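You operate a simulated robot arm through the tools that you are given. There is no shell and no other tool. Be economical: measure what you need, move in short steps, check, and stop when the job is done.

You run a simulated two-armed robot. Do the job below in one go: nothing can be reset, and whatever is moved stays where it is left.

## Task
Turn the dehumidifier knob to 70%. Then fetch the grey bulb and stand it on the plant shelf. Then open the white cupboard door, put the white washing tablet on the top of the shoe rack away on the white cupboard shelf and shut the door again. Then open the blue top drawer, take the red cracker packet from the inside the blue top drawer and put it on the top of the dresser and shut the drawer again. Do these in the order given. Set down upright: grey bulb.

It is judged by the outcome, as a careful person would: the job done as asked, and still so three seconds after it is handed in. It fails if anything else is knocked over, pushed out of place, dropped, spilled or broken.

## Robot
Two 7-joint arms with two-finger parallel grippers on one trunk, on a base that drives. Base frame: it is fixed to the floor where the robot stands at the start and does not move with it; the origin is under the middle of the robot, x ahead of it, y to its left, z up. Readings come in m, degrees, newtons and seconds.
The left shoulder is at the start at [0.05, 0.165, 1.03], the right one opposite. With the tool pointing down near the work surface each hand reaches from about 0.24 to 0.7 m from the robot's upright axis, wherever it stands, measured 20 degrees to its own side. Places, roughly: blue top drawer [-2.2, -1.2, 0.8]; dehumidifier knob [0.4, -0.2, 0.3]; grey bulb (6x6x10 cm) [-0.6, 0.8, 1.4]; plant shelf [-0.5, 0.9, 0.9]; red cracker packet [-2, -1.25, 0.75]; top of the dresser [-1.8, -2.1, 0.9]; white cupboard door [2.9, -1.3, 0.5]; white cupboard shelf [3.1, -1.2, 0.5]; white washing tablet (3x4x3 cm) [-1, 0.5, 0.8]. Payload 3.91 kg a hand.
The TCP of each hand is the grasp point between the finger pads, 0.03 m short of the fingertips. In the tool frame z runs along the fingers and y along their closing line. Largest opening 0.11 m; finger width 0.02, thickness 0.01; the body of the gripper, 0.048 by 0.112 m, starts 0.055 m behind the TCP.
Orientation is that of the tool frame in the base frame, as a unit quaternion [w, x, y, z]. With the fingers straight down and closing along the base's y, the tool's x points along the base's -x, its y along +y and its z along -z.

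## Interface
- The arms move only by the tool servo_tool. It takes "left_commands", "right_commands" or both (then of equal length, played together; a hand with none holds still); each is text: rows parted by semicolons, each of 7 numbers parted by spaces: the shift along the base's x, y, z in cm, then the turn, a rotation vector about the base's x, y, z in degrees, then the finger opening in cm, from 0 to 11. In form: tx ty tz ax ay az claw; .... A call has 1 to 10 rows; each row is the pose to reach, as a shift and turn from the pose commanded when the call began. A row lasts 0.2 s, in which the tool goes at most 0.05 m and 8.6 degrees; a call with a longer step from one row to the next is refused whole, and so is a gripper value outside its range. Where a pose cannot be reached the arm comes as near as it can. A force on the tool above 40 N (or 10 N above the force at the start of the call, whichever is more), or a blocked arm, ends the call early, and 0.2 s more pass. The fingers move at their own pace (about 0.045 m/s each) and stop on an object; they squeeze with about 30 N. The grip force told is the motor's: it shows also when the fingers shut on nothing. Time passes only in rows, and 0.2 s behind the last, so rows that repeat a pose let the fingers close. The reply holds the time, the measured pose of the TCP, the force on the tool along the base axes, the opening and the grip force, in the units named above and with some noise, with the torque about the TCP (base axes, N m) and any sound that the robot's microphone picked up.
- Cameras (640 x 400 px; columns grow to the right, rows downward): "scene" is now at [0.0495, 0.0762, 1.1768]; the picture's right is [0.97, -0.26, 0.00], its down [-0.20, -0.74, -0.64] and it looks along [0.16, 0.62, -0.77] (base axes); focal length 214 px, centre (320, 200). "left" rides on the left gripper at [0.072, -0.017, -0.103] in its tool frame; the picture's right is [0.23, 0.97, 0.00], its down [-0.76, 0.18, -0.62] and it looks along [-0.61, 0.14, 0.78] (tool axes); focal length 222 px, centre (320, 200). "right" rides on the right gripper at [0.072, 0.017, -0.103] in its tool frame; the picture's right is [-0.23, 0.97, 0.00], its down [-0.76, -0.18, -0.62] and it looks along [-0.61, -0.14, 0.78] (tool axes); focal length 222 px, centre (320, 200). There is no depth. A picture from a camera that has moved, and an enlarged one, comes with that camera's place and axes in the base frame and with its lens.
- snapshot(camera): a new picture of that camera. It takes no simulated time.
- move_column(by): slides the trunk up (or, below 0, down) by that many m; the arms and the scene camera ride with it, the base frame stays. It gives what a move gives, with no picture.
- base_move(legs): drives the robot by 1 to 6 legs, each [ahead, left, turn to the left] in m, m and degrees, along the robot's own axes; the way and the turn of a leg run together, so that a leg with both is an arc; at most 1.5 m and 180 degrees a leg. The arms and the cameras ride along, it lands a little off, and it stops where it bumps. It gives what a move gives.
- head_to(pan, tilt): turns the head with the scene camera to pan (to the left, within 80 degrees either way) and tilt (down, from -29 to 69), counted from straight ahead of the robot. It gives what a move gives.
- enlarge(camera, box): a new picture of the part [left, top, right, bottom] of that camera's present view, enlarged. It takes no simulated time.
- job_done(): hands the job in; it is judged then, once.

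Work in short steps. Places have to be worked out from the pictures, the camera data and where the tool is seen: move nearer, look again, correct. Check each grasp and each placing, and mend what went wrong. You have 175 turns and 148 pictures in all, those below and enlarged ones among them. Open the grippers and draw the arms clear of the work before you hand the job in, unless the task says otherwise.

The tools are called by a JSON object that holds its "fn" and its "kwargs". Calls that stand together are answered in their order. servo_tool: Moves the arms, as the interface text tells. Its arguments: {"type":"object","properties":{"left_commands":{"type":"string"},"right_commands":{"type":"string"}},"required":[]} The other tools are called the same way: move_column (by) slides the trunk up or down; base_move (legs) drives the base; head_to (pan, tilt) turns the head that bears the scene camera; snapshot (camera) takes a picture; enlarge (camera, box) takes an enlarged picture of a part of a camera's view; job_done () hands the job in.

At the start:

```text
time_s: 0.0
left_ee_pos: [0.26, 0.4045, 1.0002]
left_orientation: [0.0, 0.0, 1.0, -0.001]
left_ft_force: [-0.5, -0.1, -0.4]
left_torque: [-0.01, -0.01, -0.01]
left_grip_width: 0.1098
left_finger_force: 0.0
right_ee_pos: [0.3521, 0.0183, 1.0]
right_orientation: [0.0, 0.0, 1.0, 0.0]
right_ft_force: [-0.1, 1.1, -0.2]
right_torque: [0.0, -0.01, -0.01]
right_grip_width: 0.1098
right_finger_force: 0.1
trunk travel left (down, up): [-0.25, 0.253]
robot x, y, heading: [0.0011, -0.0033, 0.1]
head pan, tilt: [75.2, 50.0]
```

scene: 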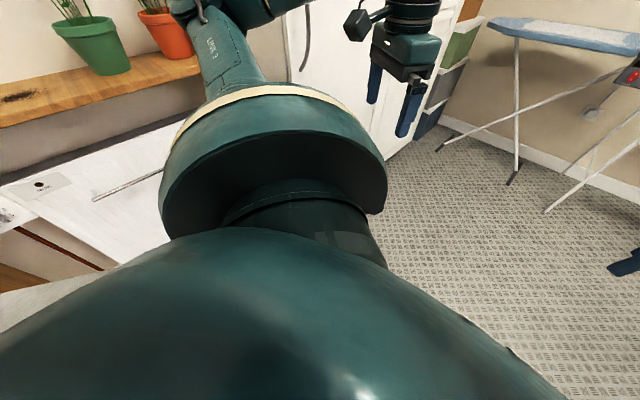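
right: 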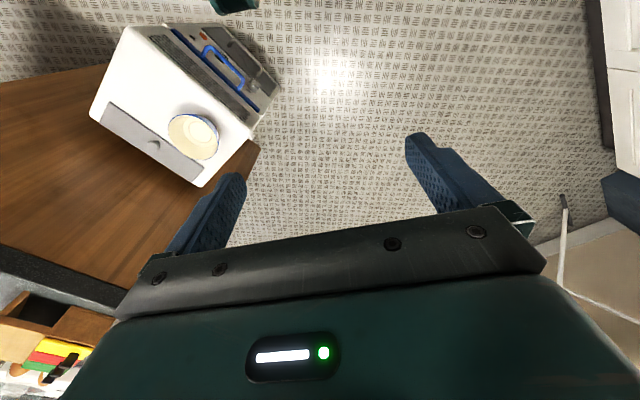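
left: 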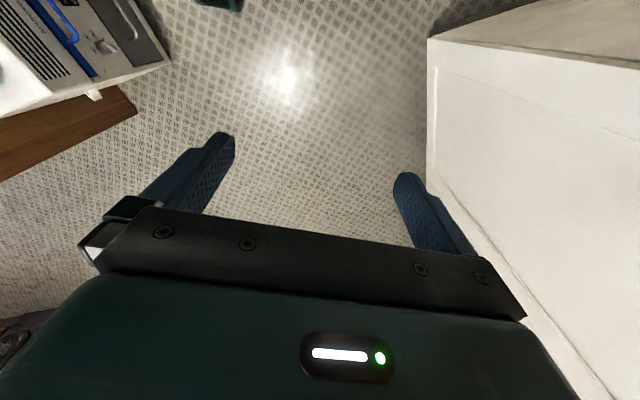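

I start by looking around: first toward the dehumidifier ahead and to the right.

{"fn": "head_to", "kwargs": {"pan": -25, "tilt": 55}}

{"fn": "snapshot", "kwargs": {"camera": "scene"}}

```text
time_s: 1.8
left_ee_pos: [0.2601, 0.4042, 0.9989]
left_orientation: [0.0, -0.001, 1.0, 0.0]
left_ft_force: [0.0, 0.0, -0.3]
left_torque: [-0.03, 0.05, 0.04]
left_grip_width: 0.1102
left_finger_force: 0.1
right_ee_pos: [0.3508, 0.0187, 1.0005]
right_orientation: [0.0, 0.0, 1.0, 0.0]
right_ft_force: [0.7, -0.5, 0.5]
right_torque: [0.03, 0.01, -0.04]
right_grip_width: 0.1102
right_finger_force: 0.0
trunk travel left (down, up): [-0.25, 0.253]
robot x, y, heading: [0.0007, 0.0013, -0.0]
head pan, tilt: [-25.0, 55.0]
```

```text
144 pictures are left
camera scene: at [0.0952, -0.0286, 1.1703], right [-0.42, -0.91, 0.0], down [-0.74, 0.35, -0.57], along [0.52, -0.24, -0.82], focal length 214 px, centre (320, 200)
```

scene: 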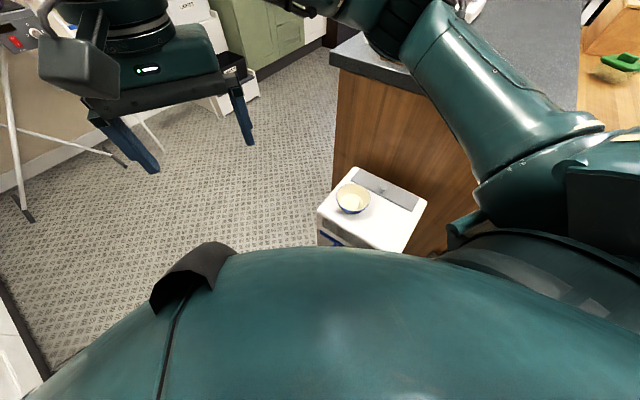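

The dehumidifier stands ahead-right with its face turned towards +y/-x. I look around more to know the free floor.

{"fn": "head_to", "kwargs": {"pan": 0, "tilt": 20}}

{"fn": "snapshot", "kwargs": {"camera": "scene"}}

{"fn": "head_to", "kwargs": {"pan": -80, "tilt": 20}}

{"fn": "snapshot", "kwargs": {"camera": "scene"}}

{"fn": "head_to", "kwargs": {"pan": 80, "tilt": 20}}

{"fn": "snapshot", "kwargs": {"camera": "scene"}}

```text
time_s: 2.8
left_ee_pos: [0.2603, 0.4039, 0.9999]
left_orientation: [0.001, -0.001, 1.0, 0.0]
left_ft_force: [0.1, 0.3, 0.0]
left_torque: [0.01, 0.0, 0.03]
left_grip_width: 0.1099
left_finger_force: 0.1
right_ee_pos: [0.3513, 0.0187, 0.9993]
right_orientation: [0.0, 0.0, 1.0, 0.0]
right_ft_force: [-0.4, -0.5, 0.7]
right_torque: [0.02, 0.01, 0.01]
right_grip_width: 0.1099
right_finger_force: 0.0
trunk travel left (down, up): [-0.25, 0.253]
robot x, y, heading: [0.0034, -0.0028, -0.1]
head pan, tilt: [0.0, 20.0]
```

```text
143 pictures are left
camera scene: at [0.1229, 0.0017, 1.2223], right [0.0, -1.0, 0.0], down [-0.34, 0.0, -0.94], along [0.94, 0.0, -0.34], focal length 214 px, centre (320, 200)
```

scene: 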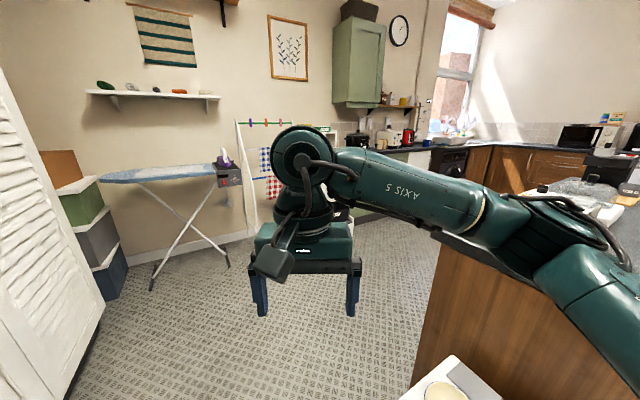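

```text
time_s: 4.3
left_ee_pos: [0.2596, 0.4038, 1.0005]
left_orientation: [0.0, -0.001, 1.0, 0.001]
left_ft_force: [0.3, 0.0, -0.2]
left_torque: [0.01, 0.04, 0.02]
left_grip_width: 0.1103
left_finger_force: 0.0
right_ee_pos: [0.3515, 0.0194, 0.9996]
right_orientation: [0.0, 0.0, 1.0, 0.0]
right_ft_force: [0.0, -0.2, -0.6]
right_torque: [0.02, -0.01, -0.02]
right_grip_width: 0.1099
right_finger_force: 0.1
trunk travel left (down, up): [-0.25, 0.253]
robot x, y, heading: [0.0022, -0.0021, 0.0]
head pan, tilt: [-80.0, 20.0]
```

```text
142 pictures are left
camera scene: at [0.046, -0.0899, 1.2224], right [-0.98, -0.17, 0.0], down [-0.06, 0.34, -0.94], along [0.16, -0.93, -0.34], focal length 214 px, centre (320, 200)
```

scene: 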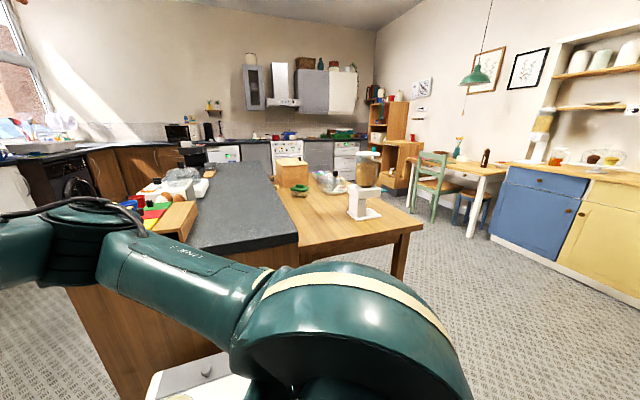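

```text
time_s: 6.8
left_ee_pos: [0.26, 0.4031, 0.9998]
left_orientation: [-0.001, 0.0, 1.0, 0.0]
left_ft_force: [1.0, 0.5, 0.4]
left_torque: [0.02, -0.03, 0.02]
left_grip_width: 0.1098
left_finger_force: 0.1
right_ee_pos: [0.3532, 0.0175, 1.0001]
right_orientation: [0.0, 0.0, 1.0, -0.001]
right_ft_force: [0.1, -0.2, -0.7]
right_torque: [0.0, -0.01, 0.02]
right_grip_width: 0.1101
right_finger_force: 0.0
trunk travel left (down, up): [-0.25, 0.253]
robot x, y, heading: [-0.003, 0.0019, -0.1]
head pan, tilt: [80.0, 20.0]
```

```text
141 pictures are left
camera scene: at [0.046, 0.0935, 1.2224], right [0.98, -0.17, 0.0], down [-0.06, -0.34, -0.94], along [0.16, 0.93, -0.34], focal length 214 px, centre (320, 200)
```

scene: 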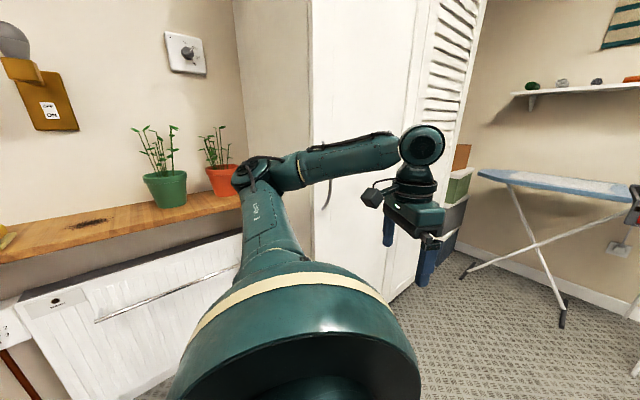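

I'll move slightly left and back, then turn to face the dehumidifier front, and look at the knob.

{"fn": "base_move", "kwargs": {"legs": [[-0.1, 0.15, 0], [0, 0, -50]]}}

{"fn": "head_to", "kwargs": {"pan": 0, "tilt": 50}}

{"fn": "snapshot", "kwargs": {"camera": "scene"}}

{"fn": "snapshot", "kwargs": {"camera": "left"}}

```text
time_s: 10.5
left_ee_pos: [0.3756, 0.2181, 0.9998]
left_orientation: [0.001, 0.415, 0.91, 0.0]
left_ft_force: [-0.4, 0.1, 0.4]
left_torque: [-0.01, -0.01, 0.03]
left_grip_width: 0.11
left_finger_force: 0.1
right_ee_pos: [0.1443, -0.1052, 0.9996]
right_orientation: [0.0, 0.416, 0.909, 0.0]
right_ft_force: [-0.7, 0.1, 0.3]
right_torque: [-0.02, 0.0, 0.01]
right_grip_width: 0.1102
right_finger_force: 0.1
trunk travel left (down, up): [-0.25, 0.253]
robot x, y, heading: [-0.0988, 0.1483, -49.2]
head pan, tilt: [80.0, 20.0]
```

```text
time_s: 12.0
left_ee_pos: [0.3759, 0.2181, 1.0005]
left_orientation: [0.0, 0.416, 0.909, 0.0]
left_ft_force: [0.4, 1.1, -0.6]
left_torque: [-0.02, 0.01, 0.0]
left_grip_width: 0.1101
left_finger_force: 0.2
right_ee_pos: [0.1444, -0.1055, 1.0005]
right_orientation: [-0.001, 0.415, 0.91, 0.0]
right_ft_force: [0.7, -0.1, 0.4]
right_torque: [0.03, -0.02, 0.01]
right_grip_width: 0.1101
right_finger_force: 0.1
trunk travel left (down, up): [-0.25, 0.253]
robot x, y, heading: [-0.1019, 0.1486, -48.6]
head pan, tilt: [0.0, 50.0]
```

```text
140 pictures are left
camera scene: at [-0.0301, 0.0699, 1.1768], right [-0.75, -0.66, 0.0], down [-0.5, 0.58, -0.64], along [0.42, -0.49, -0.77], focal length 214 px, centre (320, 200)
```

scene: 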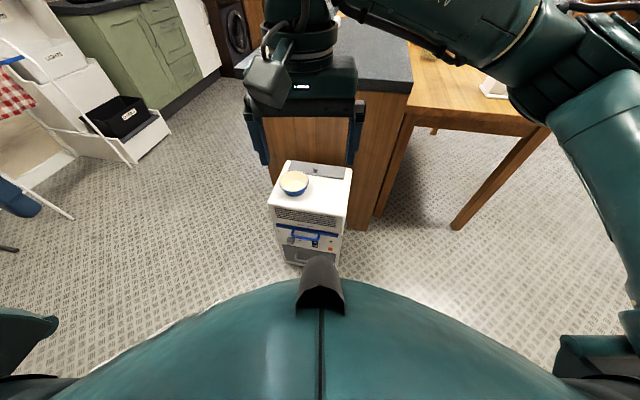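

```text
139 pictures are left
camera left: at [0.3151, 0.2591, 1.1027], right [0.59, 0.81, 0.0], down [0.63, -0.46, 0.62], along [0.5, -0.37, -0.78], focal length 222 px, centre (320, 200)
```

left: 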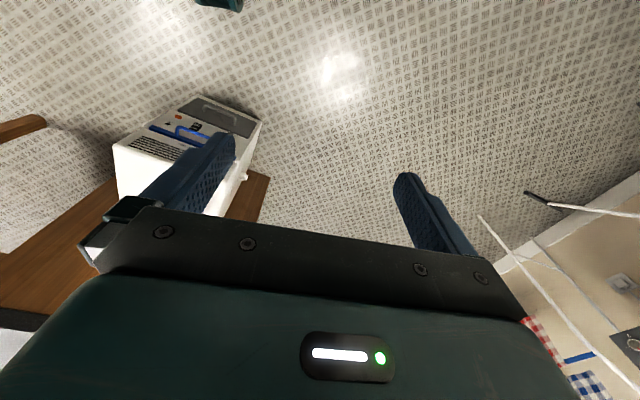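

The dehumidifier front now faces the robot. I zoom in on it.

{"fn": "enlarge", "kwargs": {"camera": "scene", "box": [256, 150, 368, 270]}}

```text
3.33 times, centred on (312, 210) of scene
camera zoom: at [-0.0301, 0.0699, 1.1768], right [-0.75, -0.66, 0.0], down [-0.5, 0.58, -0.64], along [0.42, -0.49, -0.77], focal length 715 px, centre (347, 167)
```

zoom: 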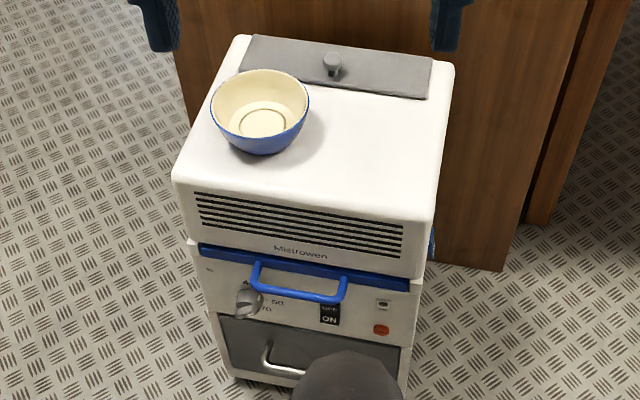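

Zoom into the knob for its scale.

{"fn": "enlarge", "kwargs": {"camera": "scene", "box": [288, 232, 320, 252]}}

```text
16.00 times, centred on (304, 242) of scene
camera zoom: at [-0.0301, 0.0699, 1.1768], right [-0.75, -0.66, 0.0], down [-0.5, 0.58, -0.64], along [0.42, -0.49, -0.77], focal length 3432 px, centre (576, -472)
```

zoom: 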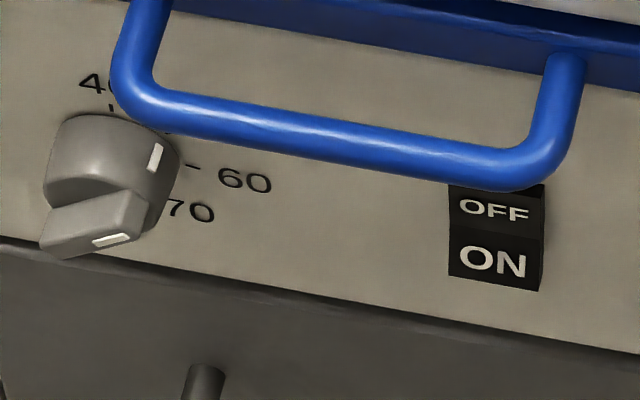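

Knob is near (0.40,-0.22,0.30), with 70 clockwise from its present setting. I turn square to the face, back off a little and lower the trunk for the left hand.

{"fn": "base_move", "kwargs": {"legs": [[0, 0, -10], [-0.08, 0, 0]]}}

{"fn": "move_column", "kwargs": {"by": -0.24}}

```text
time_s: 13.8
left_ee_pos: [0.3375, 0.202, 1.0]
left_orientation: [0.0, 0.494, 0.869, 0.0]
left_ft_force: [-0.1, 0.7, -0.1]
left_torque: [0.0, 0.0, -0.01]
left_grip_width: 0.1099
left_finger_force: 0.0
right_ee_pos: [0.054, -0.0754, 1.0002]
right_orientation: [0.0, 0.494, 0.87, 0.0]
right_ft_force: [-1.1, -0.4, -0.2]
right_torque: [-0.06, 0.0, -0.03]
right_grip_width: 0.1099
right_finger_force: 0.1
trunk travel left (down, up): [-0.25, 0.253]
robot x, y, heading: [-0.1373, 0.2185, -59.2]
head pan, tilt: [0.0, 50.0]
```

```text
time_s: 16.3
left_ee_pos: [0.3384, 0.2007, 0.7588]
left_orientation: [0.0, 0.494, 0.869, 0.0]
left_ft_force: [-0.3, 0.6, -0.1]
left_torque: [0.0, -0.01, 0.01]
left_grip_width: 0.1101
left_finger_force: 0.1
right_ee_pos: [0.0549, -0.0742, 0.7591]
right_orientation: [-0.001, 0.494, 0.869, 0.0]
right_ft_force: [0.3, 0.5, 0.1]
right_torque: [0.0, 0.0, 0.01]
right_grip_width: 0.1103
right_finger_force: 0.1
trunk travel left (down, up): [-0.01, 0.493]
robot x, y, heading: [-0.1401, 0.2157, -59.2]
head pan, tilt: [0.0, 50.0]
```

Tilt the left hand towards horizontal while lowering it in front of the knob.

{"fn": "servo_tool", "kwargs": {"left_commands": "-0.5 -1 -3.6 -6.87 -4.1 0 11; -1 -2 -7.2 -13.7 -8.2 0 11; -1.5 -3 -10.8 -20.6 -12.3 0 11; -2 -4 -14.4 -27.5 -16.4 0 11; -2.5 -5 -18 -34.3 -20.5 0 11; -3 -6 -21.6 -41.2 -24.6 0 11; -3.5 -7 -25.2 -48.1 -28.7 0 11; -4 -8 -28.8 -55 -32.8 0 11; -4.5 -9 -32.4 -61.8 -36.9 0 11; -5 -10 -36 -68.7 -41 0 11"}}

{"fn": "snapshot", "kwargs": {"camera": "left"}}

```text
time_s: 18.5
left_ee_pos: [0.2868, 0.1012, 0.3988]
left_orientation: [0.56, 0.378, 0.665, -0.318]
left_ft_force: [-0.4, 0.5, 0.2]
left_torque: [0.05, 0.02, -0.03]
left_grip_width: 0.1101
left_finger_force: 0.1
left hand out of reach, approached as far as the arm can: row 3, 4, 5, 6
right_ee_pos: [0.0539, -0.0761, 0.759]
right_orientation: [0.0, 0.494, 0.869, -0.001]
right_ft_force: [-0.3, -0.7, -0.6]
right_torque: [0.01, 0.0, -0.04]
right_grip_width: 0.1098
right_finger_force: 0.1
trunk travel left (down, up): [-0.01, 0.493]
robot x, y, heading: [-0.1417, 0.2177, -59.1]
head pan, tilt: [0.0, 50.0]
```

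```text
136 pictures are left
camera left: at [0.214, 0.1886, 0.3445], right [0.82, 0.53, -0.22], down [-0.1, 0.51, 0.86], along [0.57, -0.68, 0.46], focal length 222 px, centre (320, 200)
```

left: 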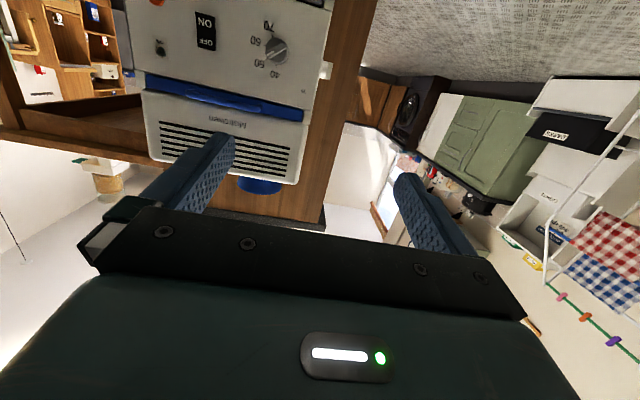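

{"fn": "enlarge", "kwargs": {"camera": "left", "box": [180, 0, 340, 100]}}

```text
4.00 times, centred on (260, 50) of left
camera zoom: at [0.214, 0.1886, 0.3445], right [0.82, 0.53, -0.22], down [-0.1, 0.51, 0.86], along [0.57, -0.68, 0.46], focal length 888 px, centre (560, 800)
```

zoom: 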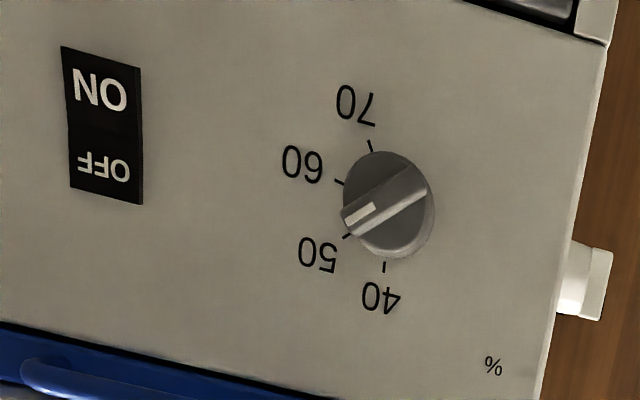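

The knob stands at 50; 70 lies about 107° clockwise. I estimate the knob at (0.385,-0.211,0.32). I finish levelling the hand and roll it so that the fingers will straddle the bar.

{"fn": "servo_tool", "kwargs": {"left_commands": "0.3 -4 -2 -2.2 -1.3 0 11; 0.6 -8 -4 -4.3 -2.6 0 11; 0.9 -12 -6 -6.5 -3.9 0 8; 1.3 -15 -8 -8.6 -5.1 0 5.5"}}

{"fn": "servo_tool", "kwargs": {"left_commands": "0 0 0 -4.3 7.2 0 5.5; 0 0 0 -8.6 14.4 0 5.5; 0 0 0 -12.9 21.6 0 5.5; 0 0 0 -17.2 28.9 0 5.5; 0 0 0 -21.5 36.1 0 5.5; 0 0 0 -25.8 43.3 0 5.5; 0 0 0 -30.1 50.5 0 5.5; 0 0 0 -34.4 57.7 0 5.5; 0 0 0 -38.7 65 0 5.5; 0 0 0 -43 72.2 0 5.5"}}

{"fn": "snapshot", "kwargs": {"camera": "left"}}

```text
time_s: 19.5
left_ee_pos: [0.3019, -0.048, 0.3187]
left_orientation: [0.615, 0.349, 0.615, -0.349]
left_ft_force: [0.5, 0.0, 0.7]
left_torque: [0.01, 0.02, -0.01]
left_grip_width: 0.0582
left_finger_force: 0.1
right_ee_pos: [0.054, -0.0747, 0.7595]
right_orientation: [0.0, 0.493, 0.87, 0.0]
right_ft_force: [0.3, 0.4, -0.6]
right_torque: [0.02, 0.03, 0.04]
right_grip_width: 0.1098
right_finger_force: 0.0
trunk travel left (down, up): [-0.01, 0.493]
robot x, y, heading: [-0.1416, 0.2174, -59.1]
head pan, tilt: [0.0, 50.0]
```

```text
time_s: 21.9
left_ee_pos: [0.3992, -0.0558, 0.337]
left_orientation: [0.311, 0.107, 0.794, -0.511]
left_ft_force: [-0.5, 0.2, 0.2]
left_torque: [0.02, 0.04, 0.01]
left_grip_width: 0.0552
left_finger_force: 0.0
left hand out of reach, approached as far as the arm can: row 5, 6, 7, 8, 9, 10
right_ee_pos: [0.0535, -0.0755, 0.7591]
right_orientation: [0.0, 0.494, 0.869, 0.0]
right_ft_force: [0.6, 0.3, 0.2]
right_torque: [-0.01, 0.01, 0.03]
right_grip_width: 0.1102
right_finger_force: 0.0
trunk travel left (down, up): [-0.01, 0.493]
robot x, y, heading: [-0.1407, 0.2187, -59.1]
head pan, tilt: [0.0, 50.0]
stopped in row 10 (left hand): the arm was blocked; the commanded pose is now the measured one
```

```text
134 pictures are left
camera left: at [0.2942, 0.0155, 0.3349], right [0.3, 0.41, -0.86], down [0.44, 0.74, 0.5], along [0.85, -0.53, 0.04], focal length 222 px, centre (320, 200)
```

left: 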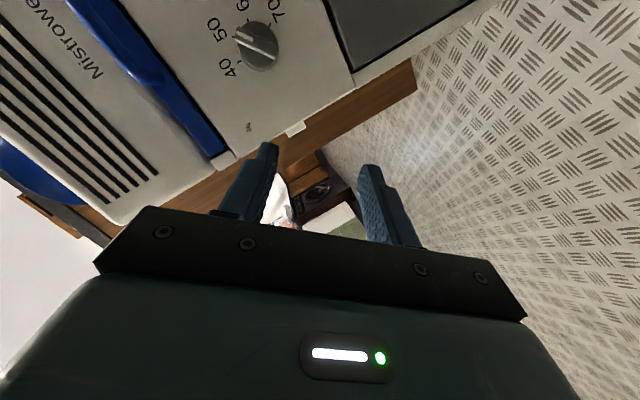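

The wrist meets a limit rolling that way. I return to level roll and then roll the other way (+54°), which also aligns with the bar.

{"fn": "servo_tool", "kwargs": {"left_commands": "-1.4 0.1 -0.3 1.4 -7.5 -0.1 5.5; -2.8 0.2 -0.5 2.7 -14.9 -0.2 5.5; -4.2 0.3 -0.8 4.1 -22.4 -0.3 5.5; -5.5 0.5 -1 5.4 -29.8 -0.4 5.5; -6.9 0.6 -1.3 6.8 -37.3 -0.5 5.5; -8.3 0.7 -1.5 8.1 -44.7 -0.6 5.5; -9.7 0.8 -1.8 9.5 -52.2 -0.7 5.5"}}

{"fn": "servo_tool", "kwargs": {"left_commands": "0 0 0 4.1 -6.9 0 5.5; 0 0 0 8.2 -13.7 0 5.5; 0 0 0 12.3 -20.6 0 5.5; 0 0 0 16.4 -27.5 0 5.5; 0 0 0 20.5 -34.4 0 5.5; 0 0 0 24.1 -40.5 0 5.5; 0 0 0 27.6 -46.4 0 5.5"}}

{"fn": "snapshot", "kwargs": {"camera": "left"}}

```text
time_s: 22.5
left_ee_pos: [0.4463, -0.0227, 0.3663]
left_orientation: [0.461, 0.244, 0.736, -0.431]
left_ft_force: [-0.3, -0.1, -0.6]
left_torque: [0.0, -0.03, -0.01]
left_grip_width: 0.0552
left_finger_force: 0.0
right_ee_pos: [0.0544, -0.0747, 0.7583]
right_orientation: [0.001, 0.492, 0.87, 0.001]
right_ft_force: [0.4, 1.0, -0.5]
right_torque: [0.05, 0.02, 0.01]
right_grip_width: 0.11
right_finger_force: 0.1
trunk travel left (down, up): [-0.01, 0.493]
robot x, y, heading: [-0.14, 0.2174, -59.1]
head pan, tilt: [0.0, 50.0]
stopped in row 3 (left hand): the arm was blocked; the commanded pose is now the measured one
```

```text
time_s: 24.1
left_ee_pos: [0.4943, 0.0148, 0.3881]
left_orientation: [0.649, 0.532, 0.54, -0.067]
left_ft_force: [-0.4, 0.4, -0.7]
left_torque: [0.05, 0.03, 0.03]
left_grip_width: 0.0547
left_finger_force: 0.1
right_ee_pos: [0.053, -0.0767, 0.7592]
right_orientation: [0.001, 0.495, 0.869, 0.001]
right_ft_force: [-0.5, 0.3, 0.7]
right_torque: [0.02, 0.01, 0.0]
right_grip_width: 0.1101
right_finger_force: 0.1
trunk travel left (down, up): [-0.01, 0.493]
robot x, y, heading: [-0.1418, 0.218, -59.2]
head pan, tilt: [0.0, 50.0]
stopped in row 7 (left hand): the arm was blocked; the commanded pose is now the measured one
```

```text
133 pictures are left
camera left: at [0.4481, 0.1187, 0.3362], right [0.74, 0.52, 0.43], down [-0.59, 0.18, 0.79], along [0.34, -0.83, 0.44], focal length 222 px, centre (320, 200)
```

left: 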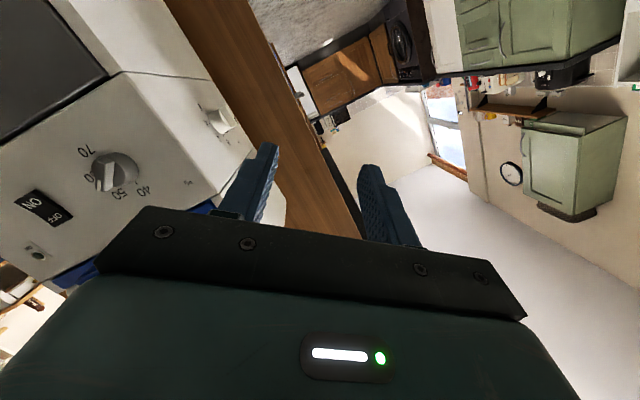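

The arm keeps being blocked and has drifted. I look at the arm's posture with the scene camera.

{"fn": "head_to", "kwargs": {"pan": 20, "tilt": 60}}

{"fn": "snapshot", "kwargs": {"camera": "scene"}}

```text
time_s: 25.0
left_ee_pos: [0.494, 0.0133, 0.3886]
left_orientation: [0.649, 0.532, 0.54, -0.068]
left_ft_force: [1.1, -0.7, -0.7]
left_torque: [0.0, 0.02, 0.0]
left_grip_width: 0.0551
left_finger_force: 0.0
right_ee_pos: [0.0532, -0.0748, 0.7602]
right_orientation: [0.001, 0.493, 0.87, 0.002]
right_ft_force: [-0.5, -0.3, -0.1]
right_torque: [0.03, 0.0, -0.02]
right_grip_width: 0.1099
right_finger_force: 0.0
trunk travel left (down, up): [-0.01, 0.493]
robot x, y, heading: [-0.1401, 0.2185, -59.1]
head pan, tilt: [20.0, 60.0]
```

```text
132 pictures are left
camera scene: at [-0.076, 0.1513, 0.9244], right [-0.63, -0.77, 0.0], down [-0.67, 0.55, -0.5], along [0.39, -0.32, -0.87], focal length 214 px, centre (320, 200)
```

scene: 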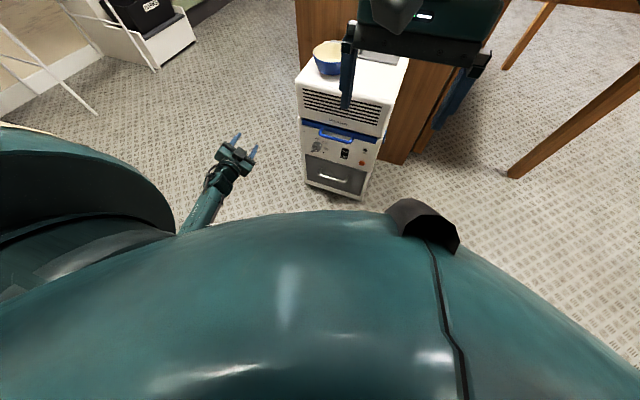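

I bring the hand back to the level pose that worked before.

{"fn": "servo_tool", "kwargs": {"left_commands": "-2.4 -0.5 2 -3.6 3.4 -0.7 5.5; -4.8 -1 4 -7.3 6.7 -1.4 5.5; -7.2 -1.5 5 -10.9 10 -2.1 5.5; -9.6 -2 5 -14.5 13.4 -2.8 5.5; -12 -2.5 5 -18.1 16.8 -3.5 5.5; -14.4 -3 4 -21.8 20.1 -4.1 5.5; -16.8 -3.6 2 -25.4 23.5 -4.8 5.5; -19.2 -4.3 0 -29 26.8 -5.5 5.5; -19.2 -4.3 0 -29 26.8 -5.5 5.5"}}

```text
time_s: 26.6
left_ee_pos: [0.377, -0.0149, 0.4488]
left_orientation: [0.666, 0.427, 0.543, -0.281]
left_ft_force: [-0.5, 0.3, -1.0]
left_torque: [-0.03, 0.02, -0.01]
left_grip_width: 0.0549
left_finger_force: 0.0
right_ee_pos: [0.0506, -0.0763, 0.7592]
right_orientation: [0.001, 0.494, 0.87, 0.003]
right_ft_force: [0.0, -0.3, 0.2]
right_torque: [0.01, 0.0, -0.04]
right_grip_width: 0.1099
right_finger_force: 0.0
trunk travel left (down, up): [-0.01, 0.493]
robot x, y, heading: [-0.141, 0.2187, -59.5]
head pan, tilt: [20.0, 60.0]
stopped in row 8 (left hand): the arm was blocked; the commanded pose is now the measured one
```

Making progress; continue to the level pose.

{"fn": "servo_tool", "kwargs": {"left_commands": "-2 0.5 0 -1.3 3.6 0.4 5.5; -4 1 0 -2.7 7.2 0.8 5.5; -6 1 0 -4 10.9 1.1 5.5; -7.5 1 -2 -5.4 14.5 1.5 5.5; -7.5 0 -5 -5.4 14.5 1.5 5.5; -7.5 -1.5 -8.9 -5.4 14.5 1.5 5.5; -7.5 -1.5 -8.9 -5.4 14.5 1.5 5.5"}}

```text
time_s: 27.7
left_ee_pos: [0.337, -0.0051, 0.4712]
left_orientation: [0.655, 0.397, 0.553, -0.328]
left_ft_force: [0.7, -0.3, -0.7]
left_torque: [0.0, -0.04, 0.04]
left_grip_width: 0.0551
left_finger_force: 0.1
right_ee_pos: [0.0485, -0.0777, 0.7616]
right_orientation: [0.004, 0.495, 0.869, 0.005]
right_ft_force: [0.8, -1.3, 0.0]
right_torque: [0.0, 0.01, 0.0]
right_grip_width: 0.11
right_finger_force: 0.1
trunk travel left (down, up): [-0.01, 0.493]
robot x, y, heading: [-0.1386, 0.2178, -59.3]
head pan, tilt: [20.0, 60.0]
stopped in row 5 (left hand): the arm was blocked; the commanded pose is now the measured one
```

The right hand is being nudged too, so the left arm may be touching the right one. I check the view.

{"fn": "snapshot", "kwargs": {"camera": "right"}}

{"fn": "snapshot", "kwargs": {"camera": "scene"}}

```text
131 pictures are left
camera right: at [0.0258, -0.0066, 0.8649], right [0.95, 0.3, 0.01], down [0.23, -0.75, 0.62], along [0.2, -0.59, -0.78], focal length 222 px, centre (320, 200)
```

right: 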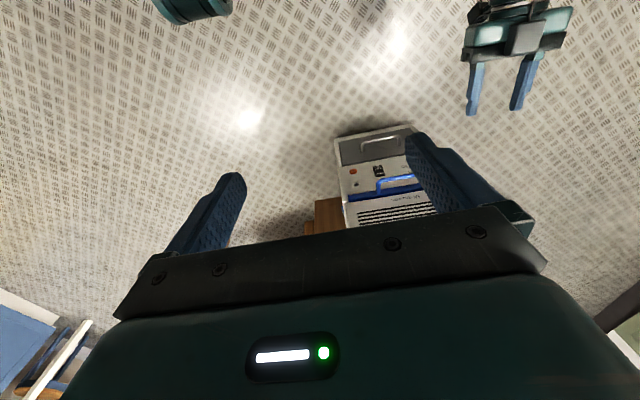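

```text
130 pictures are left
camera scene: at [-0.0814, 0.1492, 0.926], right [-0.63, -0.77, -0.01], down [-0.67, 0.55, -0.5], along [0.4, -0.31, -0.86], focal length 214 px, centre (320, 200)
```

scene: 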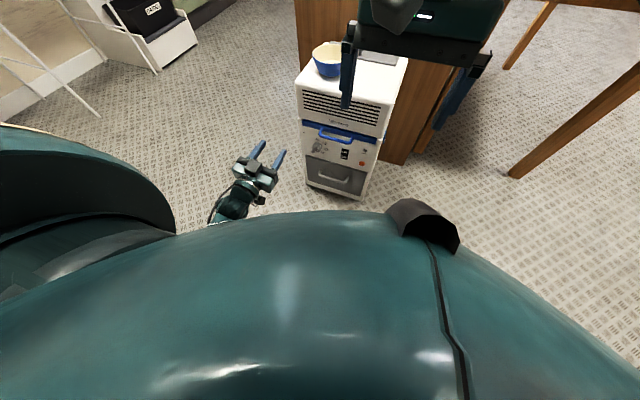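

The whole robot tilts slightly: the left elbow presses against its own base or floor. I raise the trunk and back off so the arm is more extended.

{"fn": "move_column", "kwargs": {"by": 0.15}}

{"fn": "base_move", "kwargs": {"legs": [[-0.14, 0, 0]]}}

{"fn": "snapshot", "kwargs": {"camera": "right"}}

```text
time_s: 29.4
left_ee_pos: [0.3398, -0.0039, 0.6098]
left_orientation: [0.648, 0.395, 0.562, -0.329]
left_ft_force: [-0.3, -0.5, 0.3]
left_torque: [0.0, -0.01, -0.01]
left_grip_width: 0.0551
left_finger_force: 0.1
right_ee_pos: [0.0545, -0.0745, 0.91]
right_orientation: [0.0, 0.494, 0.869, 0.0]
right_ft_force: [-0.4, 1.0, -0.2]
right_torque: [0.02, 0.01, 0.02]
right_grip_width: 0.1095
right_finger_force: 0.0
trunk travel left (down, up): [-0.16, 0.343]
robot x, y, heading: [-0.1447, 0.2194, -59.2]
head pan, tilt: [20.0, 60.0]
```

```text
time_s: 30.8
left_ee_pos: [0.2686, 0.1163, 0.6091]
left_orientation: [0.648, 0.396, 0.561, -0.33]
left_ft_force: [0.6, 0.4, -0.3]
left_torque: [0.0, 0.01, 0.04]
left_grip_width: 0.0548
left_finger_force: 0.1
right_ee_pos: [-0.017, 0.0442, 0.9108]
right_orientation: [0.0, 0.495, 0.869, 0.0]
right_ft_force: [0.8, -0.2, -0.5]
right_torque: [0.01, -0.02, 0.03]
right_grip_width: 0.1101
right_finger_force: 0.0
trunk travel left (down, up): [-0.16, 0.343]
robot x, y, heading: [-0.215, 0.3366, -59.2]
head pan, tilt: [20.0, 60.0]
```

```text
129 pictures are left
camera right: at [-0.0392, 0.1153, 1.0127], right [0.95, 0.3, 0.0], down [0.24, -0.75, 0.62], along [0.19, -0.59, -0.78], focal length 222 px, centre (320, 200)
```

right: 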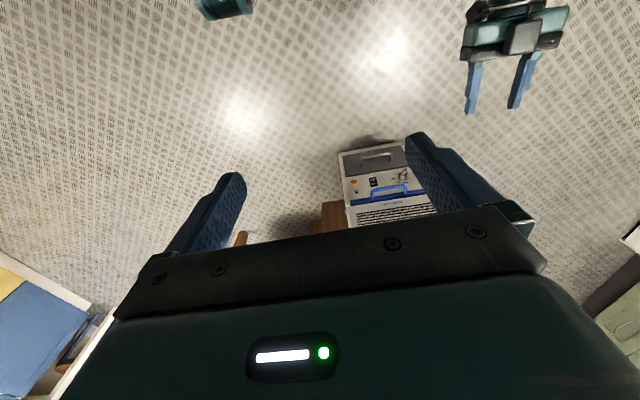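

Tilt is gone. Now level the hand and extend it to the standoff point above knob height.

{"fn": "servo_tool", "kwargs": {"left_commands": "0.8 -3.2 -2.3 -0.2 1.3 0.4 5.5; 1.6 -6.4 -4.6 -0.4 2.5 0.8 5.5; 2.4 -9.6 -6.9 -0.6 3.8 1.2 5.5; 3.2 -12.7 -9.2 -0.7 5 1.6 5.5; 4 -15.9 -11.5 -0.9 6.3 2 5.5; 4.8 -19.1 -13.7 -1 7.5 2.4 5.5; 5.6 -22.3 -16 -1.2 8.8 2.8 5.5; 5.6 -22.3 -16 -1.2 8.8 2.8 5.5"}}

{"fn": "move_column", "kwargs": {"by": -0.13}}

{"fn": "snapshot", "kwargs": {"camera": "left"}}

```text
time_s: 32.6
left_ee_pos: [0.3127, -0.0836, 0.4726]
left_orientation: [0.615, 0.349, 0.615, -0.35]
left_ft_force: [0.0, -0.1, 0.2]
left_torque: [0.01, 0.0, 0.0]
left_grip_width: 0.055
left_finger_force: 0.1
left hand out of reach, approached as far as the arm can: row 7, 8
right_ee_pos: [-0.0158, 0.0441, 0.9095]
right_orientation: [0.0, 0.495, 0.869, 0.0]
right_ft_force: [0.2, 0.1, 1.0]
right_torque: [0.03, 0.0, 0.01]
right_grip_width: 0.1102
right_finger_force: 0.0
trunk travel left (down, up): [-0.16, 0.343]
robot x, y, heading: [-0.2137, 0.3395, -59.2]
head pan, tilt: [20.0, 60.0]
```

```text
time_s: 34.1
left_ee_pos: [0.3404, -0.1285, 0.4113]
left_orientation: [0.65, 0.328, 0.579, -0.367]
left_ft_force: [-0.6, -0.2, 0.1]
left_torque: [0.0, 0.0, -0.02]
left_grip_width: 0.0547
left_finger_force: 0.1
right_ee_pos: [-0.0182, 0.042, 0.779]
right_orientation: [-0.001, 0.495, 0.869, 0.003]
right_ft_force: [0.2, 0.0, 0.1]
right_torque: [-0.03, 0.0, 0.05]
right_grip_width: 0.1102
right_finger_force: 0.1
trunk travel left (down, up): [-0.03, 0.473]
robot x, y, heading: [-0.2112, 0.3378, -59.4]
head pan, tilt: [20.0, 60.0]
```

```text
128 pictures are left
camera left: at [0.2769, -0.0575, 0.3286], right [0.85, 0.48, -0.23], down [-0.21, 0.7, 0.69], along [0.49, -0.53, 0.69], focal length 222 px, centre (320, 200)
```

left: 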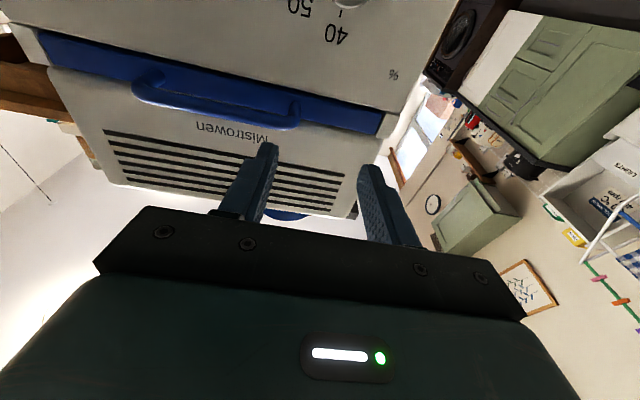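

The forearm fouls the base when low and far out. I raise the trunk, retract the hand, return nearly to the earlier stance where the level pose worked, and retry.

{"fn": "move_column", "kwargs": {"by": 0.13}}

{"fn": "servo_tool", "kwargs": {"left_commands": "-1.2 2.2 1 0 0 0 5.5; -2.4 4.4 1 0 0 0 5.5; -3.6 6.6 1 0 0 0 5.5; -4.8 8.8 1 0 0 0 5.5; -6 11 1 0 0 0 5.5; -6 11 1 0 0 0 5.5"}}

{"fn": "base_move", "kwargs": {"legs": [[0.11, 0, 0]]}}

{"fn": "move_column", "kwargs": {"by": -0.13}}

{"fn": "snapshot", "kwargs": {"camera": "left"}}

```text
time_s: 35.7
left_ee_pos: [0.3126, -0.0831, 0.4721]
left_orientation: [0.615, 0.347, 0.616, -0.349]
left_ft_force: [-0.1, -0.4, -0.7]
left_torque: [0.02, 0.0, 0.03]
left_grip_width: 0.0552
left_finger_force: 0.2
right_ee_pos: [-0.0173, 0.0438, 0.9093]
right_orientation: [0.0, 0.495, 0.869, 0.0]
right_ft_force: [0.4, 0.1, -0.4]
right_torque: [0.01, 0.02, 0.02]
right_grip_width: 0.11
right_finger_force: 0.1
trunk travel left (down, up): [-0.16, 0.343]
robot x, y, heading: [-0.2155, 0.3372, -59.2]
head pan, tilt: [20.0, 60.0]
```

```text
time_s: 37.1
left_ee_pos: [0.2542, 0.0285, 0.4832]
left_orientation: [0.614, 0.349, 0.615, -0.351]
left_ft_force: [0.7, 0.1, -0.3]
left_torque: [-0.02, 0.0, -0.05]
left_grip_width: 0.055
left_finger_force: 0.1
right_ee_pos: [-0.0167, 0.0451, 0.9113]
right_orientation: [0.0, 0.494, 0.869, 0.0]
right_ft_force: [0.4, -0.6, 0.2]
right_torque: [-0.02, 0.01, 0.01]
right_grip_width: 0.11
right_finger_force: 0.0
trunk travel left (down, up): [-0.16, 0.343]
robot x, y, heading: [-0.213, 0.3355, -59.5]
head pan, tilt: [20.0, 60.0]
```

```text
time_s: 38.3
left_ee_pos: [0.3092, -0.0638, 0.4828]
left_orientation: [0.615, 0.349, 0.615, -0.35]
left_ft_force: [0.6, 0.1, 0.3]
left_torque: [0.0, 0.05, -0.02]
left_grip_width: 0.055
left_finger_force: 0.0
right_ee_pos: [0.0394, -0.0483, 0.9097]
right_orientation: [0.0, 0.494, 0.869, 0.0]
right_ft_force: [-0.5, 0.8, -0.8]
right_torque: [0.0, 0.04, 0.01]
right_grip_width: 0.11
right_finger_force: 0.1
trunk travel left (down, up): [-0.16, 0.343]
robot x, y, heading: [-0.1561, 0.2415, -59.3]
head pan, tilt: [20.0, 60.0]
```

```text
time_s: 39.7
left_ee_pos: [0.3288, -0.0757, 0.4879]
left_orientation: [0.692, 0.315, 0.529, -0.378]
left_ft_force: [-0.5, -0.5, 0.2]
left_torque: [0.02, -0.02, -0.03]
left_grip_width: 0.0551
left_finger_force: 0.2
right_ee_pos: [0.0335, -0.0485, 0.8009]
right_orientation: [0.005, 0.495, 0.869, 0.002]
right_ft_force: [0.3, -0.3, 0.1]
right_torque: [0.01, -0.05, 0.01]
right_grip_width: 0.1103
right_finger_force: 0.1
trunk travel left (down, up): [-0.048, 0.455]
robot x, y, heading: [-0.1546, 0.2408, -59.2]
head pan, tilt: [20.0, 60.0]
stopped: the arm was blocked; the commanded pose is now the measured one
```

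```text
127 pictures are left
camera left: at [0.2749, -0.0141, 0.3919], right [0.87, 0.46, -0.18], down [-0.27, 0.76, 0.59], along [0.41, -0.47, 0.78], focal length 222 px, centre (320, 200)
```

left: 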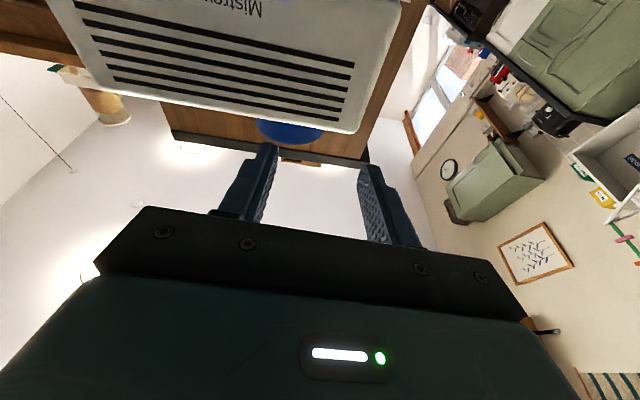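

I look at the left arm's elbow posture.

{"fn": "head_to", "kwargs": {"pan": 70, "tilt": 60}}

{"fn": "snapshot", "kwargs": {"camera": "scene"}}

```text
time_s: 40.9
left_ee_pos: [0.329, -0.0763, 0.4879]
left_orientation: [0.692, 0.316, 0.527, -0.378]
left_ft_force: [-0.2, 0.9, 0.0]
left_torque: [0.02, 0.0, 0.03]
left_grip_width: 0.0549
left_finger_force: 0.0
right_ee_pos: [0.033, -0.0471, 0.8009]
right_orientation: [0.005, 0.495, 0.869, 0.002]
right_ft_force: [0.2, -0.3, 0.3]
right_torque: [0.03, -0.01, 0.01]
right_grip_width: 0.1101
right_finger_force: 0.0
trunk travel left (down, up): [-0.048, 0.455]
robot x, y, heading: [-0.1588, 0.245, -59.1]
head pan, tilt: [70.0, 60.0]
```

```text
126 pictures are left
camera scene: at [-0.0828, 0.2342, 0.9637], right [0.18, -0.98, 0.0], down [-0.85, -0.16, -0.51], along [0.5, 0.09, -0.86], focal length 214 px, centre (320, 200)
```

scene: 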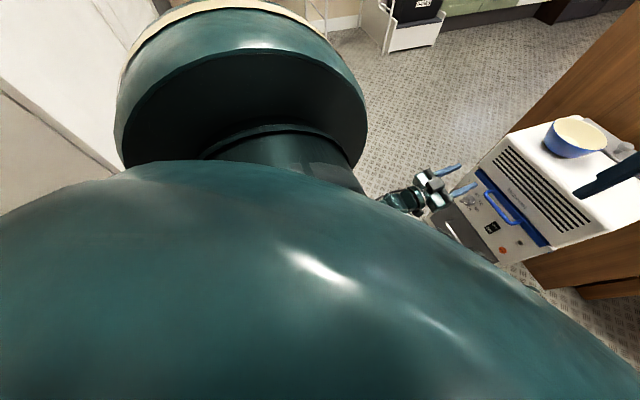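

The elbow hangs down onto the base. I'll raise the trunk, fold the hand back to the home-like pose to reset the posture, then use a less tilted hand (about 45°) and push the knob's bar with closed fingertips.

{"fn": "move_column", "kwargs": {"by": 0.2}}

{"fn": "servo_tool", "kwargs": {"left_commands": "0 3 3.1 7.3 4.4 0 5.5; 0 6 6.2 14.6 8.7 0 5.5; 0 9 9.3 22 13 0 5.5; 0 12 12.4 29.2 17.4 0 5.5; 0 15 15.5 36.5 21.8 0 5.5; 0 18 18.6 43.8 26.1 0 4; 0 21 21.7 51 30.5 0 2; 0 24 24.8 58.4 34.8 0 0; 0 27 27.9 65.7 39.2 0 0; 0 30 31 73 43.5 0 0"}}

{"fn": "snapshot", "kwargs": {"camera": "scene"}}

```text
time_s: 43.0
left_ee_pos: [0.3277, -0.0756, 0.6728]
left_orientation: [0.684, 0.317, 0.539, -0.376]
left_ft_force: [0.7, -0.1, 0.8]
left_torque: [0.01, -0.02, -0.01]
left_grip_width: 0.0552
left_finger_force: 0.1
right_ee_pos: [0.0382, -0.0489, 0.9977]
right_orientation: [0.0, 0.494, 0.869, 0.0]
right_ft_force: [0.2, 0.6, 0.5]
right_torque: [-0.03, 0.04, -0.02]
right_grip_width: 0.1103
right_finger_force: 0.1
trunk travel left (down, up): [-0.248, 0.255]
robot x, y, heading: [-0.1565, 0.2448, -59.3]
head pan, tilt: [70.0, 60.0]
```

```text
time_s: 45.2
left_ee_pos: [0.3262, 0.2235, 0.9834]
left_orientation: [0.132, 0.502, 0.852, -0.074]
left_ft_force: [0.0, 0.4, 1.6]
left_torque: [0.0, 0.0, 0.02]
left_grip_width: 0.0
left_finger_force: 29.7
left hand out of reach, approached as far as the arm can: row 6, 7, 8
right_ee_pos: [0.0378, -0.0491, 0.9972]
right_orientation: [0.0, 0.495, 0.869, 0.0]
right_ft_force: [-0.1, -0.7, 0.0]
right_torque: [0.01, 0.02, 0.0]
right_grip_width: 0.1099
right_finger_force: 0.1
trunk travel left (down, up): [-0.248, 0.255]
robot x, y, heading: [-0.1546, 0.2446, -59.4]
head pan, tilt: [70.0, 60.0]
```

```text
125 pictures are left
camera scene: at [-0.0767, 0.2333, 1.1623], right [0.19, -0.98, 0.0], down [-0.85, -0.16, -0.5], along [0.49, 0.09, -0.87], focal length 214 px, centre (320, 200)
```

scene: 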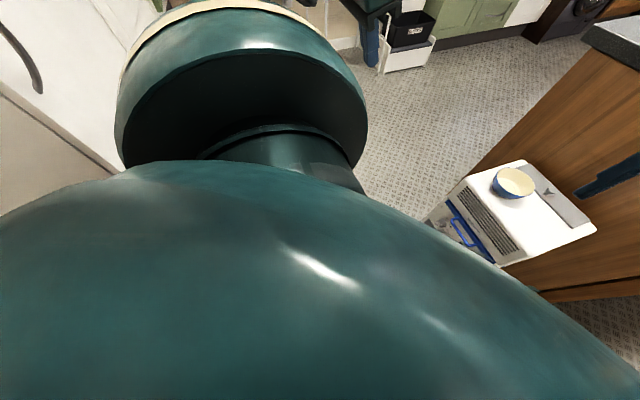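

Posture is reset. Now I lower the trunk and bring the left hand, tilted about 55°, to a viewing point in front of the knob.

{"fn": "move_column", "kwargs": {"by": -0.24}}

{"fn": "servo_tool", "kwargs": {"left_commands": "-0.4 -3.1 -3.2 -3.3 -2 0 0; -0.7 -6.3 -6.5 -6.5 -3.9 0 0; -1.1 -9.4 -9.8 -9.8 -5.9 0 0; -1.4 -12.5 -13 -13 -7.8 0 0; -1.8 -15.7 -16.3 -16.3 -9.8 0 0; -2.2 -18.8 -19.5 -19.6 -11.7 0 0; -2.5 -21.9 -22.8 -22.8 -13.7 0 0; -2.9 -25 -26 -26.1 -15.6 0 0; -3.2 -28.2 -29.3 -29.3 -17.6 0 0; -3.6 -31.3 -32.5 -32.6 -19.5 0 0"}}

{"fn": "snapshot", "kwargs": {"camera": "left"}}

```text
time_s: 47.7
left_ee_pos: [0.3283, 0.2235, 0.745]
left_orientation: [0.133, 0.5, 0.852, -0.075]
left_ft_force: [0.1, -0.2, -0.7]
left_torque: [0.0, -0.01, 0.01]
left_grip_width: 0.0
left_finger_force: 29.8
right_ee_pos: [0.0384, -0.0486, 0.759]
right_orientation: [0.0, 0.495, 0.869, 0.0]
right_ft_force: [-0.1, 1.2, 0.8]
right_torque: [0.04, 0.01, -0.01]
right_grip_width: 0.1102
right_finger_force: 0.0
trunk travel left (down, up): [-0.008, 0.495]
robot x, y, heading: [-0.1565, 0.245, -59.1]
head pan, tilt: [70.0, 60.0]
```

```text
time_s: 49.9
left_ee_pos: [0.2911, -0.0898, 0.4198]
left_orientation: [0.409, 0.449, 0.762, -0.225]
left_ft_force: [0.7, 0.2, 0.4]
left_torque: [-0.02, 0.0, 0.0]
left_grip_width: 0.0001
left_finger_force: 30.3
right_ee_pos: [0.038, -0.0484, 0.7571]
right_orientation: [0.001, 0.495, 0.869, 0.0]
right_ft_force: [0.3, 0.1, -0.8]
right_torque: [-0.03, 0.01, -0.01]
right_grip_width: 0.1099
right_finger_force: 0.0
trunk travel left (down, up): [-0.008, 0.495]
robot x, y, heading: [-0.1565, 0.246, -59.3]
head pan, tilt: [70.0, 60.0]
```

```text
124 pictures are left
camera left: at [0.2136, 0.0099, 0.4166], right [0.79, 0.6, -0.16], down [0.09, 0.15, 0.98], along [0.61, -0.79, 0.06], focal length 222 px, centre (320, 200)
```

left: 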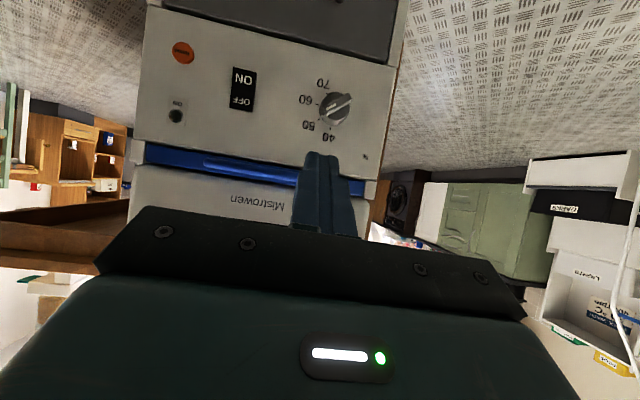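

This pose works without fouling. Zoom in on the knob from here.

{"fn": "enlarge", "kwargs": {"camera": "left", "box": [280, 60, 400, 160]}}

```text
4.00 times, centred on (340, 110) of left
camera zoom: at [0.2136, 0.0099, 0.4166], right [0.79, 0.6, -0.16], down [0.09, 0.15, 0.98], along [0.61, -0.79, 0.06], focal length 888 px, centre (240, 560)
```

zoom: 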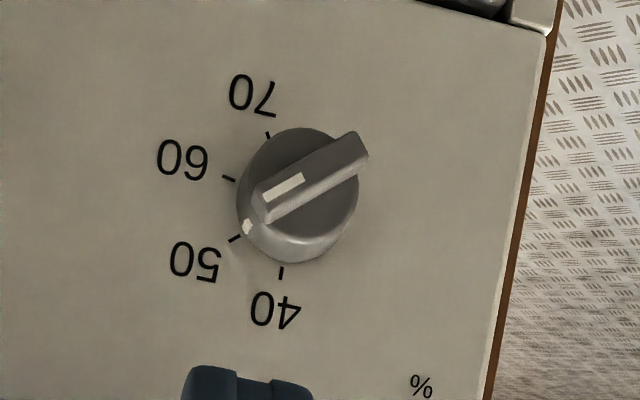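

Knob bar centre ≈ (0.379,-0.200,0.315). I move the closed fingertips to above-right of the pointer end, still in front of the face.

{"fn": "servo_tool", "kwargs": {"left_commands": "1.4 -2.5 -1.6 0 0 0 0; 2.8 -5 -3.2 0 0 0 0; 4.2 -7.4 -4.8 0 0 0 0; 4.2 -7.4 -4.8 0 0 0 0"}}

{"fn": "snapshot", "kwargs": {"camera": "left"}}

```text
time_s: 50.9
left_ee_pos: [0.3324, -0.1635, 0.3708]
left_orientation: [0.409, 0.449, 0.762, -0.226]
left_ft_force: [-0.5, 0.0, -0.7]
left_torque: [0.01, -0.01, 0.03]
left_grip_width: 0.0003
left_finger_force: 29.9
right_ee_pos: [0.0386, -0.0477, 0.7571]
right_orientation: [0.0, 0.495, 0.869, 0.0]
right_ft_force: [-0.4, -0.2, 0.2]
right_torque: [-0.03, 0.02, 0.0]
right_grip_width: 0.1101
right_finger_force: 0.0
trunk travel left (down, up): [-0.008, 0.495]
robot x, y, heading: [-0.1567, 0.2454, -59.3]
head pan, tilt: [70.0, 60.0]
```

```text
122 pictures are left
camera left: at [0.2556, -0.0636, 0.3686], right [0.79, 0.6, -0.17], down [0.09, 0.15, 0.98], along [0.61, -0.79, 0.06], focal length 222 px, centre (320, 200)
```

left: 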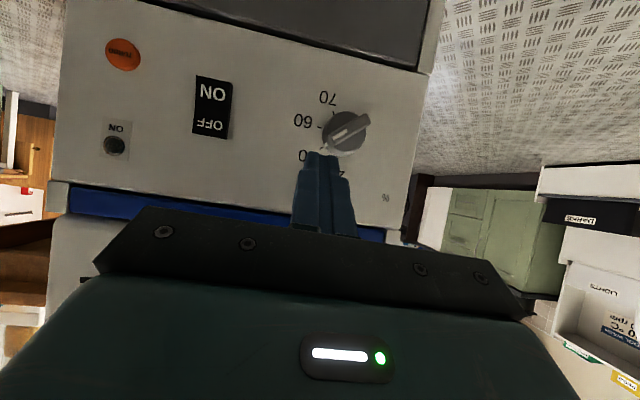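

Estimate agrees. I move in 3.3 cm toward the face, then stroke down to push the pointer end clockwise.

{"fn": "servo_tool", "kwargs": {"left_commands": "0.8 -1.4 0 0 0 0 0; 1.7 -2.8 0 0 0 0 0; 1.7 -2.8 -1 0 0 0 0; 1.7 -2.8 -2 0 0 0 0; 1.7 -2.8 -3 0 0 0 0; 1.7 -2.8 -4 0 0 0 0; 1.7 -2.8 -4.7 0 0 0 0; 1.7 -2.8 -4.7 0 0 0 0"}}

{"fn": "enlarge", "kwargs": {"camera": "left", "box": [260, 60, 420, 180]}}

```text
time_s: 52.7
left_ee_pos: [0.3455, -0.1957, 0.3292]
left_orientation: [0.411, 0.448, 0.76, -0.23]
left_ft_force: [-24.7, -2.6, 19.0]
left_torque: [-0.41, -0.21, -0.55]
left_grip_width: 0.0
left_finger_force: 30.1
right_ee_pos: [0.0372, -0.0484, 0.7591]
right_orientation: [0.0, 0.495, 0.869, -0.001]
right_ft_force: [0.4, -0.2, -0.2]
right_torque: [-0.01, 0.01, 0.03]
right_grip_width: 0.1101
right_finger_force: 0.1
trunk travel left (down, up): [-0.008, 0.495]
robot x, y, heading: [-0.163, 0.2442, -59.4]
head pan, tilt: [70.0, 60.0]
```

```text
3.33 times, centred on (340, 120) of left
camera zoom: at [0.2695, -0.0957, 0.3252], right [0.79, 0.59, -0.17], down [0.09, 0.16, 0.98], along [0.61, -0.79, 0.07], focal length 740 px, centre (253, 467)
```

zoom: 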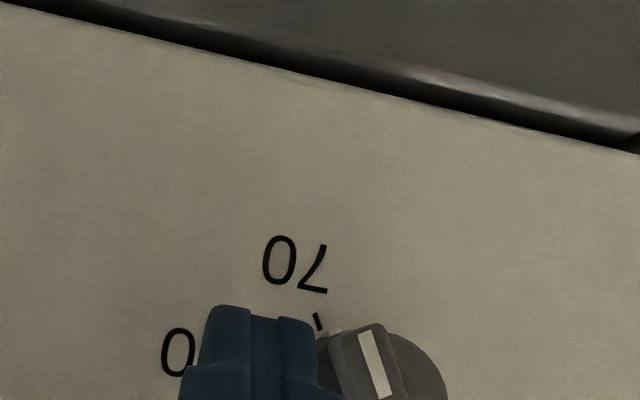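

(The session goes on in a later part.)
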